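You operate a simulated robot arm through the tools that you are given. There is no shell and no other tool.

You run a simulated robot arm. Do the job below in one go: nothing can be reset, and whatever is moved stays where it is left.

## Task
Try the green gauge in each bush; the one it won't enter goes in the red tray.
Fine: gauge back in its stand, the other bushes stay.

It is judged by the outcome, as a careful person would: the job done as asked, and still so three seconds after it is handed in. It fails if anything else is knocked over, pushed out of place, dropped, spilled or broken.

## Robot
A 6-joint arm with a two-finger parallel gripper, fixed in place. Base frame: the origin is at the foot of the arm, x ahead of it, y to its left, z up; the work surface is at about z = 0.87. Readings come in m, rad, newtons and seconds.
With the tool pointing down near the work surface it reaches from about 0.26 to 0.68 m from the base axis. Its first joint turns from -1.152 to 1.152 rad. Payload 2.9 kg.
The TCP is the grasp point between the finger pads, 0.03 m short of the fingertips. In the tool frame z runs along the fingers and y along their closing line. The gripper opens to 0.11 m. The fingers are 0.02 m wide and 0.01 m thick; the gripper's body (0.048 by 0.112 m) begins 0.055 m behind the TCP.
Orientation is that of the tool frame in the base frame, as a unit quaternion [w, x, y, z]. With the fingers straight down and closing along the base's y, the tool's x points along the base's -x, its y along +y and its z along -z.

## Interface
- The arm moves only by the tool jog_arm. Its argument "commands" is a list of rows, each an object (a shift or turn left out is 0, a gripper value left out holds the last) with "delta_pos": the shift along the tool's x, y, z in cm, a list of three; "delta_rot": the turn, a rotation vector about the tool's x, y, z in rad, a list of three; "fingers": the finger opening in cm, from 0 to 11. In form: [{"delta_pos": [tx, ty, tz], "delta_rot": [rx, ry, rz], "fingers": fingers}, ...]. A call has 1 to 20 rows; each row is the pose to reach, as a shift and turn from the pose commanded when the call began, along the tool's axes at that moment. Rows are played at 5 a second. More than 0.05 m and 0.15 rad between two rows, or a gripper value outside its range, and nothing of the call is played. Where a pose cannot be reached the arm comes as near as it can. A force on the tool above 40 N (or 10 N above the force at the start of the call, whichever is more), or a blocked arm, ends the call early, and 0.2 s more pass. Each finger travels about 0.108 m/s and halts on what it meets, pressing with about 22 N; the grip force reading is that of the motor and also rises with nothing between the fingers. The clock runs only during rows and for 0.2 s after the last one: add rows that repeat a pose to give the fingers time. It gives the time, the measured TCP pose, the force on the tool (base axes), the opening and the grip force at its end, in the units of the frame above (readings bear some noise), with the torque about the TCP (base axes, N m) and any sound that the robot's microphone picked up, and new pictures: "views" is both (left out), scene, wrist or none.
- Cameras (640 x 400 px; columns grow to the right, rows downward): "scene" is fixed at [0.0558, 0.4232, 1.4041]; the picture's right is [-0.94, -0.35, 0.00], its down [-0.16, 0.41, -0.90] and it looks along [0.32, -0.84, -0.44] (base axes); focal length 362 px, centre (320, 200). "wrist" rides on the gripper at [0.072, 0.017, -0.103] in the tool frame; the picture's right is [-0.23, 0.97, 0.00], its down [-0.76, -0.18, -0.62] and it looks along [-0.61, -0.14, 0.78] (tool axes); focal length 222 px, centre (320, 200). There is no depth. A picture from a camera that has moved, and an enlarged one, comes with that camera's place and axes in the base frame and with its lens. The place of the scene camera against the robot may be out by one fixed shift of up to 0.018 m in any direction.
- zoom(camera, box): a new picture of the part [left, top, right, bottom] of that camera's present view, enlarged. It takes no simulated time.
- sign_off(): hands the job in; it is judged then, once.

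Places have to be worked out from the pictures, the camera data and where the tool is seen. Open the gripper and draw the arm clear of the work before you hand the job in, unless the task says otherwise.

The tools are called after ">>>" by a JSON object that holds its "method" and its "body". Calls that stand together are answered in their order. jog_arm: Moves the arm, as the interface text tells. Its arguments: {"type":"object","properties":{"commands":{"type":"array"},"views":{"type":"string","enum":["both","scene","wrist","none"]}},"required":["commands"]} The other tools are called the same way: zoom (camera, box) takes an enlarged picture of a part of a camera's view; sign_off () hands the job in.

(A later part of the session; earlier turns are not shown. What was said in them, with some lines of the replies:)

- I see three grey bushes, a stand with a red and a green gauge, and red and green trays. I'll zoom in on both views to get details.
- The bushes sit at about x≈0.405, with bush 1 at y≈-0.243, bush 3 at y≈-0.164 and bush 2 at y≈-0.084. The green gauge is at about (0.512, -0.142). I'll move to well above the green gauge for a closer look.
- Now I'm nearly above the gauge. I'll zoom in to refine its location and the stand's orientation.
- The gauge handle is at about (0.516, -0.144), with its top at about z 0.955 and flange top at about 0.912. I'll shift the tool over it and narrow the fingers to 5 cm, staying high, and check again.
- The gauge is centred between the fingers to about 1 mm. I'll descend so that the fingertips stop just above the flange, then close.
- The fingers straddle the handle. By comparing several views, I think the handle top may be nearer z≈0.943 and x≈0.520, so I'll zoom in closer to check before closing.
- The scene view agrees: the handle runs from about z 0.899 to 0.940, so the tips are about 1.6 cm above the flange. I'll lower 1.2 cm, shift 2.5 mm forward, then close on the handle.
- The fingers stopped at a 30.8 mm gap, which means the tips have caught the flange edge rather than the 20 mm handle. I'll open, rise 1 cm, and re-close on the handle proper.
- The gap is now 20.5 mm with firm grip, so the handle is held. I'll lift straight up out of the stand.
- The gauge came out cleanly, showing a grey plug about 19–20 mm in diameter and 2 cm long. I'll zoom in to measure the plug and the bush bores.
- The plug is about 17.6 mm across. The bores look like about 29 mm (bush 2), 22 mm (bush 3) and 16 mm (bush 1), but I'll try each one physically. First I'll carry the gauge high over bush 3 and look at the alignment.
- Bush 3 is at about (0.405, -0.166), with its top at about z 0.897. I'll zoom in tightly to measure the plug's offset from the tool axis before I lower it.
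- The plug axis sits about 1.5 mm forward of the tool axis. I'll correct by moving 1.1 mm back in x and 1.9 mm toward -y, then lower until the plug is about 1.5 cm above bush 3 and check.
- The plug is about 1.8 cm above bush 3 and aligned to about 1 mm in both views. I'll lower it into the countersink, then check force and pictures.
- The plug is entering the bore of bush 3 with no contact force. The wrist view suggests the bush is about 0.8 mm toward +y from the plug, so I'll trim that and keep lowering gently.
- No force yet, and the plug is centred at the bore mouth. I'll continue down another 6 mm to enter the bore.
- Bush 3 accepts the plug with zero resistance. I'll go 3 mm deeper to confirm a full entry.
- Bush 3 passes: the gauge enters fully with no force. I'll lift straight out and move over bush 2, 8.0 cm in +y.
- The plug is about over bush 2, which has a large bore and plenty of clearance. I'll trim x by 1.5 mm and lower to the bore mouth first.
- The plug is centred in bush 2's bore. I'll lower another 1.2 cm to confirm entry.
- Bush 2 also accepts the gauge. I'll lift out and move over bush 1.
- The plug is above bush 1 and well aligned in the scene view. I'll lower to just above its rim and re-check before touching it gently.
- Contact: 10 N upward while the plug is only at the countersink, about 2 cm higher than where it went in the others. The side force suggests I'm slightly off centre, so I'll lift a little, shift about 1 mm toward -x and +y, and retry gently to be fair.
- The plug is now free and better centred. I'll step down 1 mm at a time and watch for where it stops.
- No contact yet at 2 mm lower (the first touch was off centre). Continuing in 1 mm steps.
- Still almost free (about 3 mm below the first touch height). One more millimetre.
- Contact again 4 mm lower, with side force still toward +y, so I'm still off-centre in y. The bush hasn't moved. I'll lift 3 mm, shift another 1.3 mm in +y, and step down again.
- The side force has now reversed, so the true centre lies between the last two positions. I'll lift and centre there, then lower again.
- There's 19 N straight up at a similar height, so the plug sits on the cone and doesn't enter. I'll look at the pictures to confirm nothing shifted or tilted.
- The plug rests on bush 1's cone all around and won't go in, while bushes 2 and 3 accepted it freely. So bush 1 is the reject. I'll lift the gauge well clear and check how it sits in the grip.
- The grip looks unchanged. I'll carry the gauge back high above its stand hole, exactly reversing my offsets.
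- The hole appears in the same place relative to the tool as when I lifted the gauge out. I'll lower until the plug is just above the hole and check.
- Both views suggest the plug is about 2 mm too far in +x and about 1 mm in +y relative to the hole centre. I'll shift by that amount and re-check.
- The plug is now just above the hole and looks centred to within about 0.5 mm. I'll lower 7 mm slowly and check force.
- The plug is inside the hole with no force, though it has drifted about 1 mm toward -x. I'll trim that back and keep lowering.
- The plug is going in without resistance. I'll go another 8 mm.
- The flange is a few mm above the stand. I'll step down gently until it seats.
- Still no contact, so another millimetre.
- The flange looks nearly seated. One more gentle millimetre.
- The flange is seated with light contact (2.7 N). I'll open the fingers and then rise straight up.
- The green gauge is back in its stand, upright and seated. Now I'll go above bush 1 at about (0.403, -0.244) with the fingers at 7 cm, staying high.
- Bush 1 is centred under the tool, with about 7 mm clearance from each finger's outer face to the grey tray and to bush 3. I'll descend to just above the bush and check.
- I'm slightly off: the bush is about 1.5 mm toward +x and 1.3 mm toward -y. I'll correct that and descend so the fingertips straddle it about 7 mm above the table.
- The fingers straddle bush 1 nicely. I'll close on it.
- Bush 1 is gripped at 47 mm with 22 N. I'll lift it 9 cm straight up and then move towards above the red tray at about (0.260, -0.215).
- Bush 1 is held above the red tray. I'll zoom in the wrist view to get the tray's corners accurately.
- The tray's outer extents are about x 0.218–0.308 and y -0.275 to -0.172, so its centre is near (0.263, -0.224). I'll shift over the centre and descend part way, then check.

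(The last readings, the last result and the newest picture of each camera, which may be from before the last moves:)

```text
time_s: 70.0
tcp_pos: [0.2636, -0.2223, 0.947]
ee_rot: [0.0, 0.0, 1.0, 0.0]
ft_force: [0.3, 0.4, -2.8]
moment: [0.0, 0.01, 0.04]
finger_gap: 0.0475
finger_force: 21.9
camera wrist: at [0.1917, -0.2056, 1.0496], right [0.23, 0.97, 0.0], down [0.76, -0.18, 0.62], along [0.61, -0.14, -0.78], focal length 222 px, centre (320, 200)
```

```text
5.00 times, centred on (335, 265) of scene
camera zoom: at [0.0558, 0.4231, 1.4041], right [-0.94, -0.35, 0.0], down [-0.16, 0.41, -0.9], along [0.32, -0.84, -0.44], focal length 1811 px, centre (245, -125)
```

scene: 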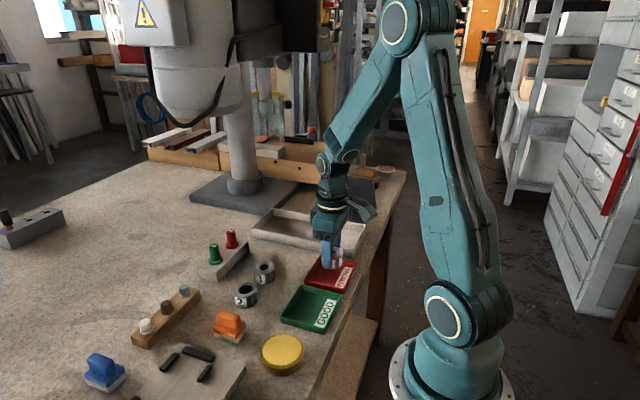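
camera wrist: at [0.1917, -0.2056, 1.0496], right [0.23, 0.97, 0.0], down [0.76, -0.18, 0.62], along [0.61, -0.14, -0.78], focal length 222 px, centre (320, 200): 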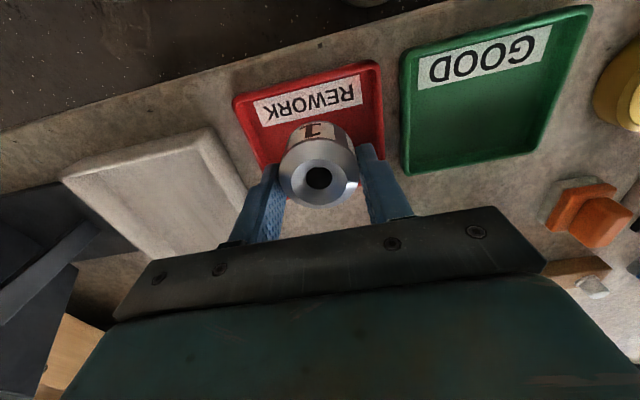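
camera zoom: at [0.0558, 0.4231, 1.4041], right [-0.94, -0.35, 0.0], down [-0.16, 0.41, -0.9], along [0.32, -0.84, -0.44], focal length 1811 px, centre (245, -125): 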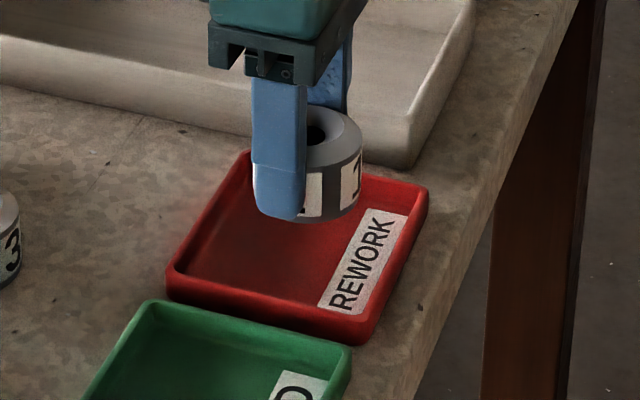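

The bush is centred over the tray. I'll descend to about 1 cm above the table level and check.

>>> {"method": "jog_arm", "body": {"commands": [{"delta_pos": [0, -0.05, 0.8]}, {"delta_pos": [0, -0.05, 1.6]}, {"delta_pos": [0, -0.05, 2.3]}, {"delta_pos": [0, -0.05, 2.8]}, {"delta_pos": [0, -0.05, 3.1]}, {"delta_pos": [0, -0.05, 3.1]}, {"delta_pos": [0, -0.05, 3.1]}]}}

>>> {"method": "zoom", "body": {"camera": "wrist", "box": [220, 50, 420, 210]}}

>>> {"method": "zoom", "body": {"camera": "scene", "box": [300, 225, 370, 305]}}

```text
time_s: 71.6
tcp_pos: [0.2629, -0.2236, 0.9165]
ee_rot: [0.0, 0.0, 1.0, -0.001]
ft_force: [0.9, 0.0, -3.0]
moment: [0.02, 0.01, 0.01]
finger_gap: 0.0476
finger_force: 22.0
camera wrist: at [0.1909, -0.2075, 1.0189], right [0.23, 0.97, 0.0], down [0.76, -0.18, 0.62], along [0.61, -0.14, -0.78], focal length 222 px, centre (320, 200)
```

scene: 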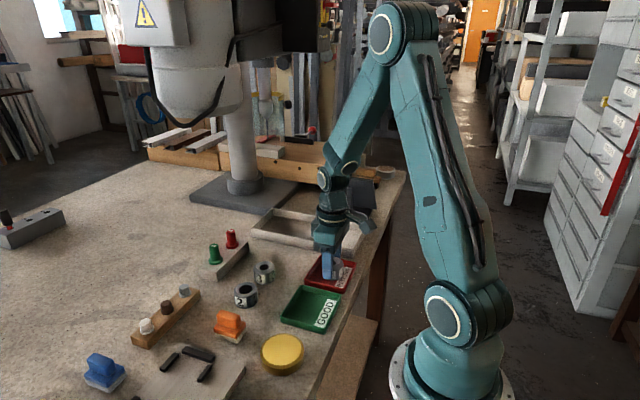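
wrist: 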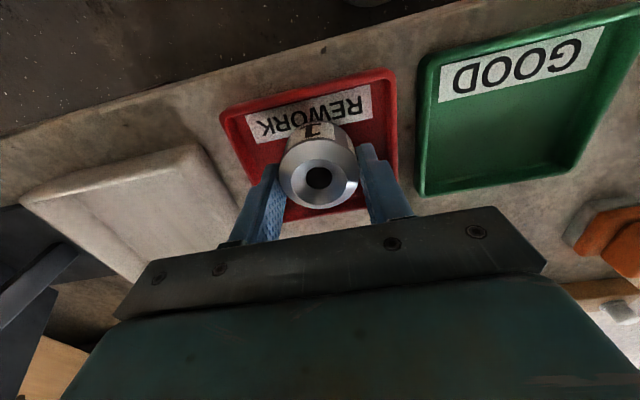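

```text
2.50 times, centred on (320, 130) of wrist
camera zoom: at [0.1909, -0.2075, 1.0189], right [0.23, 0.97, 0.0], down [0.76, -0.18, 0.62], along [0.61, -0.14, -0.78], focal length 555 px, centre (320, 375)
```

zoom: 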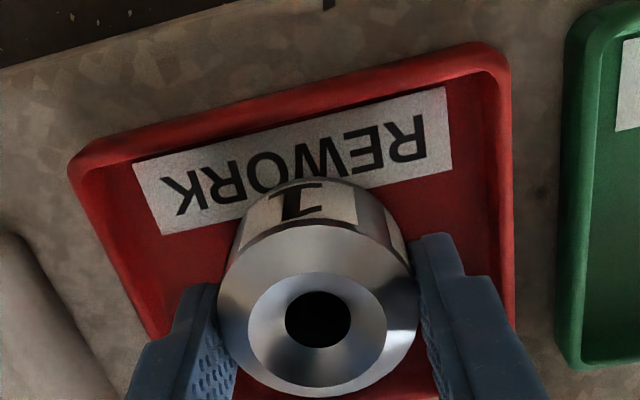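

```text
5.00 times, centred on (335, 265) of scene
camera zoom: at [0.0558, 0.4231, 1.4041], right [-0.94, -0.35, 0.0], down [-0.16, 0.41, -0.9], along [0.32, -0.84, -0.44], focal length 1811 px, centre (245, -125)
```

zoom: 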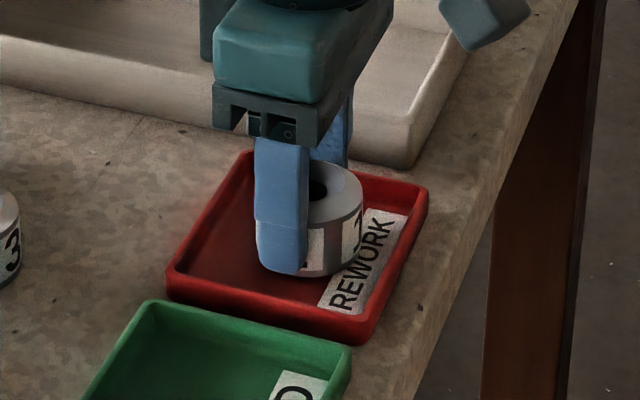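

The bush is inside the tray walls, and the force reads only its weight. I'll lower in small steps until it touches the tray floor.

>>> {"method": "jog_arm", "body": {"commands": [{"delta_pos": [0, 0, 0.15]}, {"delta_pos": [0, 0, 0.3]}, {"delta_pos": [0, 0, 0.3]}], "views": "none"}}

```text
time_s: 72.4
tcp_pos: [0.2636, -0.2244, 0.9119]
ee_rot: [0.0, 0.0, 1.0, 0.0]
ft_force: [0.6, -0.5, -3.5]
moment: [0.01, -0.05, 0.0]
finger_gap: 0.0477
finger_force: 21.7
```

>>> {"method": "jog_arm", "body": {"commands": [{"delta_pos": [0, 0, 0.1]}, {"delta_pos": [0, 0, 0.2]}, {"delta_pos": [0, 0, 0.2]}], "views": "none"}}

```text
time_s: 73.2
tcp_pos: [0.2633, -0.2238, 0.9119]
ee_rot: [0.001, 0.001, 1.0, 0.0]
ft_force: [-4.4, 2.0, 16.3]
moment: [0.12, 0.22, 0.06]
finger_gap: 0.0475
finger_force: 22.0
```

The bush is on the tray floor (16 N). I'll ease up slightly, open the fingers just enough to clear (6 cm), and then rise.

>>> {"method": "jog_arm", "body": {"commands": [{"delta_pos": [0, 0, -0.08]}, {"delta_pos": [0, 0, -0.08]}, {"delta_pos": [0, 0, -0.08], "fingers": 5.0}, {"delta_pos": [0, 0, -0.08], "fingers": 5.5}, {"delta_pos": [0, 0, -0.08], "fingers": 6.0}, {"delta_pos": [0, 0, -0.08], "fingers": 6.0}, {"delta_pos": [0, 0, -0.08], "fingers": 6.0}]}}

>>> {"method": "zoom", "body": {"camera": "wrist", "box": [220, 50, 420, 210]}}

>>> {"method": "zoom", "body": {"camera": "scene", "box": [300, 225, 370, 305]}}

```text
time_s: 74.8
tcp_pos: [0.2641, -0.2247, 0.9123]
ee_rot: [-0.001, 0.0, 1.0, 0.0]
ft_force: [-0.5, 0.5, 0.0]
moment: [0.01, -0.01, 0.01]
finger_gap: 0.0599
finger_force: 0.0
camera wrist: at [0.1914, -0.2074, 1.0146], right [0.23, 0.97, 0.0], down [0.76, -0.18, 0.62], along [0.61, -0.14, -0.78], focal length 222 px, centre (320, 200)
```

scene: 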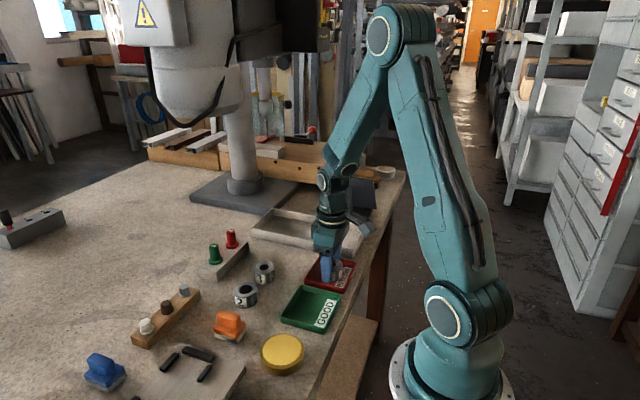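
wrist: 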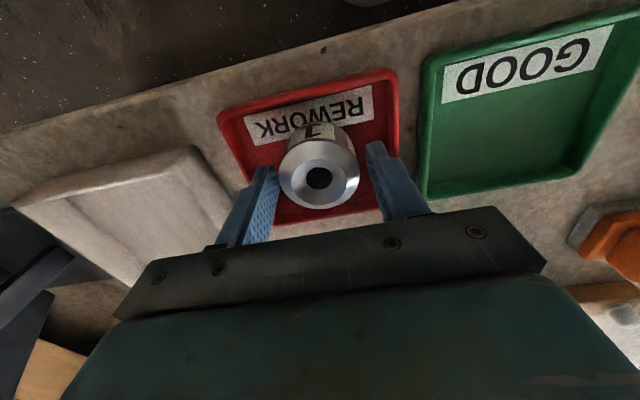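

```text
2.50 times, centred on (320, 130) of wrist
camera zoom: at [0.1914, -0.2074, 1.0146], right [0.23, 0.97, 0.0], down [0.76, -0.18, 0.62], along [0.61, -0.14, -0.78], focal length 555 px, centre (320, 375)
```

zoom: 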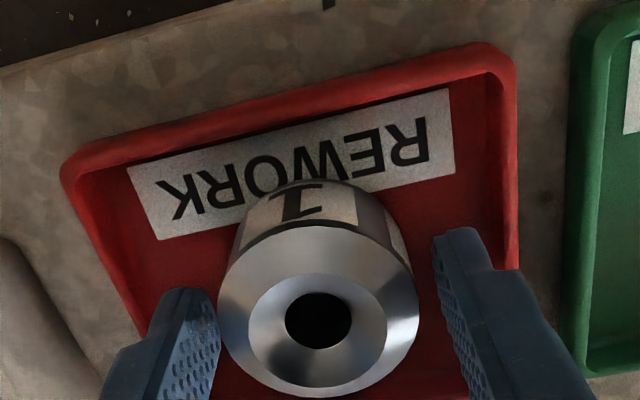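

```text
5.00 times, centred on (335, 265) of scene
camera zoom: at [0.0558, 0.4232, 1.4041], right [-0.94, -0.35, 0.0], down [-0.16, 0.41, -0.9], along [0.32, -0.84, -0.44], focal length 1811 px, centre (245, -125)
```

zoom: 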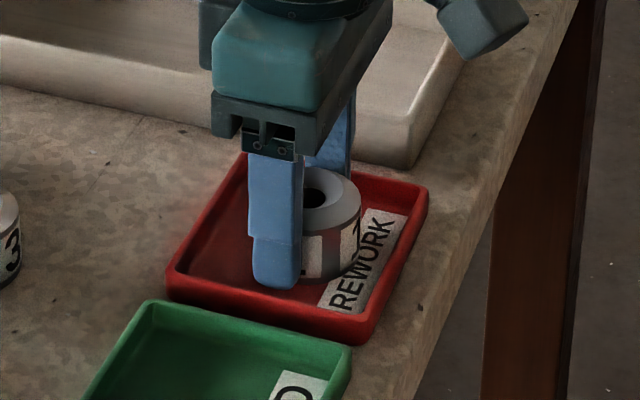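

The bush stands free in the red tray. I'll rise straight up and retract to a clear height.

>>> {"method": "jog_arm", "body": {"commands": [{"delta_pos": [0, 0, -0.5], "fingers": 6.0}, {"delta_pos": [0, 0, -1.5], "fingers": 6.0}, {"delta_pos": [0, 0, -3], "fingers": 6.0}, {"delta_pos": [0, 0, -5], "fingers": 6.0}, {"delta_pos": [0, 0, -8], "fingers": 6.0}, {"delta_pos": [0, 0, -11], "fingers": 7}, {"delta_pos": [-2, 0, -14], "fingers": 9}, {"delta_pos": [-5, 0, -17], "fingers": 11}, {"delta_pos": [-8, 0, -20], "fingers": 11}, {"delta_pos": [-11, 2, -23], "fingers": 11}, {"delta_pos": [-12, 4, -26], "fingers": 11}, {"delta_pos": [-12, 5, -29], "fingers": 11}, {"delta_pos": [-12, 6, -30], "fingers": 11}, {"delta_pos": [-12, 6, -30], "fingers": 11}, {"delta_pos": [-12, 6, -30], "fingers": 11}]}}

>>> {"method": "zoom", "body": {"camera": "scene", "box": [190, 210, 370, 322]}}

>>> {"method": "zoom", "body": {"camera": "wrist", "box": [170, 0, 460, 190]}}

```text
time_s: 78.0
tcp_pos: [0.3825, -0.1652, 1.2121]
ee_rot: [0.0, 0.0, 1.0, 0.0]
ft_force: [-0.2, -0.5, -0.4]
moment: [0.0, -0.01, 0.01]
finger_gap: 0.1099
finger_force: 0.1
camera wrist: at [0.3101, -0.1478, 1.3143], right [0.23, 0.97, 0.0], down [0.76, -0.18, 0.62], along [0.61, -0.14, -0.78], focal length 222 px, centre (320, 200)
```

scene: 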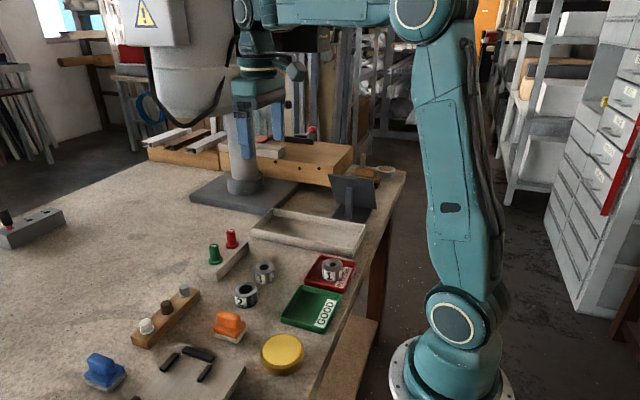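
wrist: 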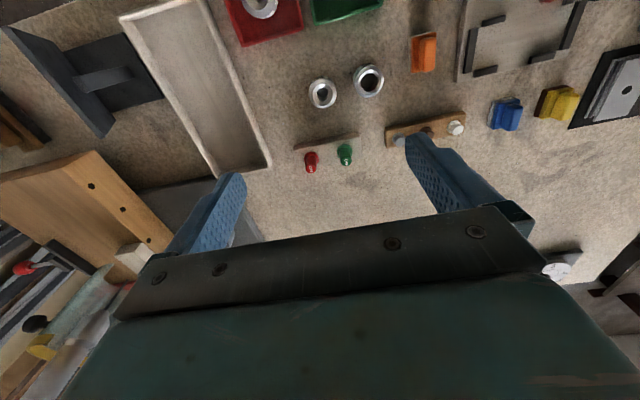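

```text
3.56 times, centred on (280, 266) of scene
camera zoom: at [0.0558, 0.4232, 1.4041], right [-0.94, -0.35, 0.0], down [-0.16, 0.41, -0.9], along [0.32, -0.84, -0.44], focal length 1288 px, centre (462, -35)
```

zoom: 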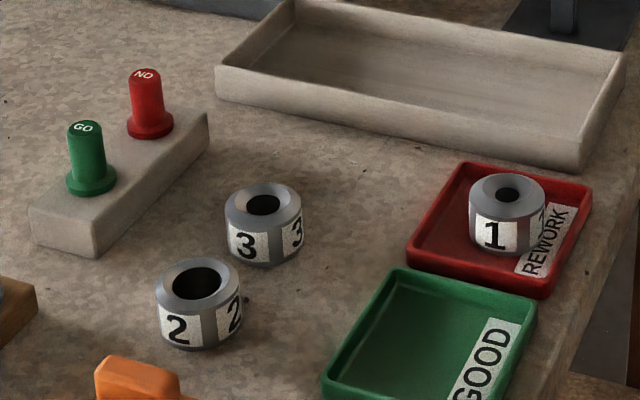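

```text
2.11 times, centred on (315, 95) of wrist
camera zoom: at [0.3101, -0.1478, 1.3143], right [0.23, 0.97, 0.0], down [0.76, -0.18, 0.62], along [0.61, -0.14, -0.78], focal length 468 px, centre (330, 421)
```

zoom: 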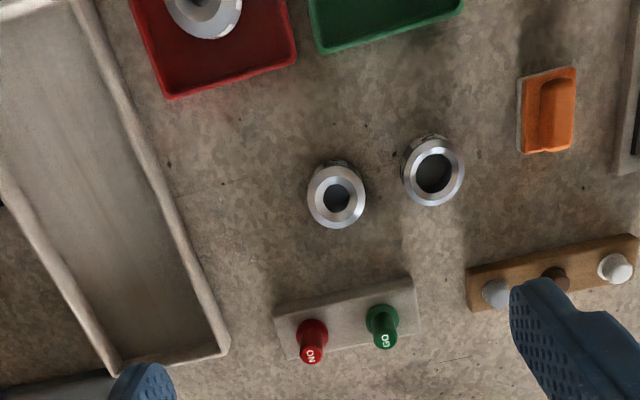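

Everything is in order: the green gauge is seated in its stand, bushes 2 and 3 are in exactly the same places as in the first picture, and bush 1 (the one the gauge wouldn't enter) is upright in the red REWORK tray. The gripper is open and the arm is clear, so I'm handing in.

>>> {"method": "sign_off", "body": {}}

```text
The job is handed in.
```

The green gauge would not enter bush 1, so bush 1 is now standing upright in the red REWORK tray.

- **Bushes 2 and 3:** the gauge went in freely with no resistance, and both are still where they started.
- **Bush 1:** the gauge stopped on the tapered mouth of the bore every time I centred and lowered it. Its bore looks about 16 mm across against a plug of about 18 mm. The trials nudged it 2–3 mm before I moved it to the tray.
- **Gauge:** it is seated back in its stand next to the red one.

The gripper is open and the arm is clear of the work. The job is handed in.
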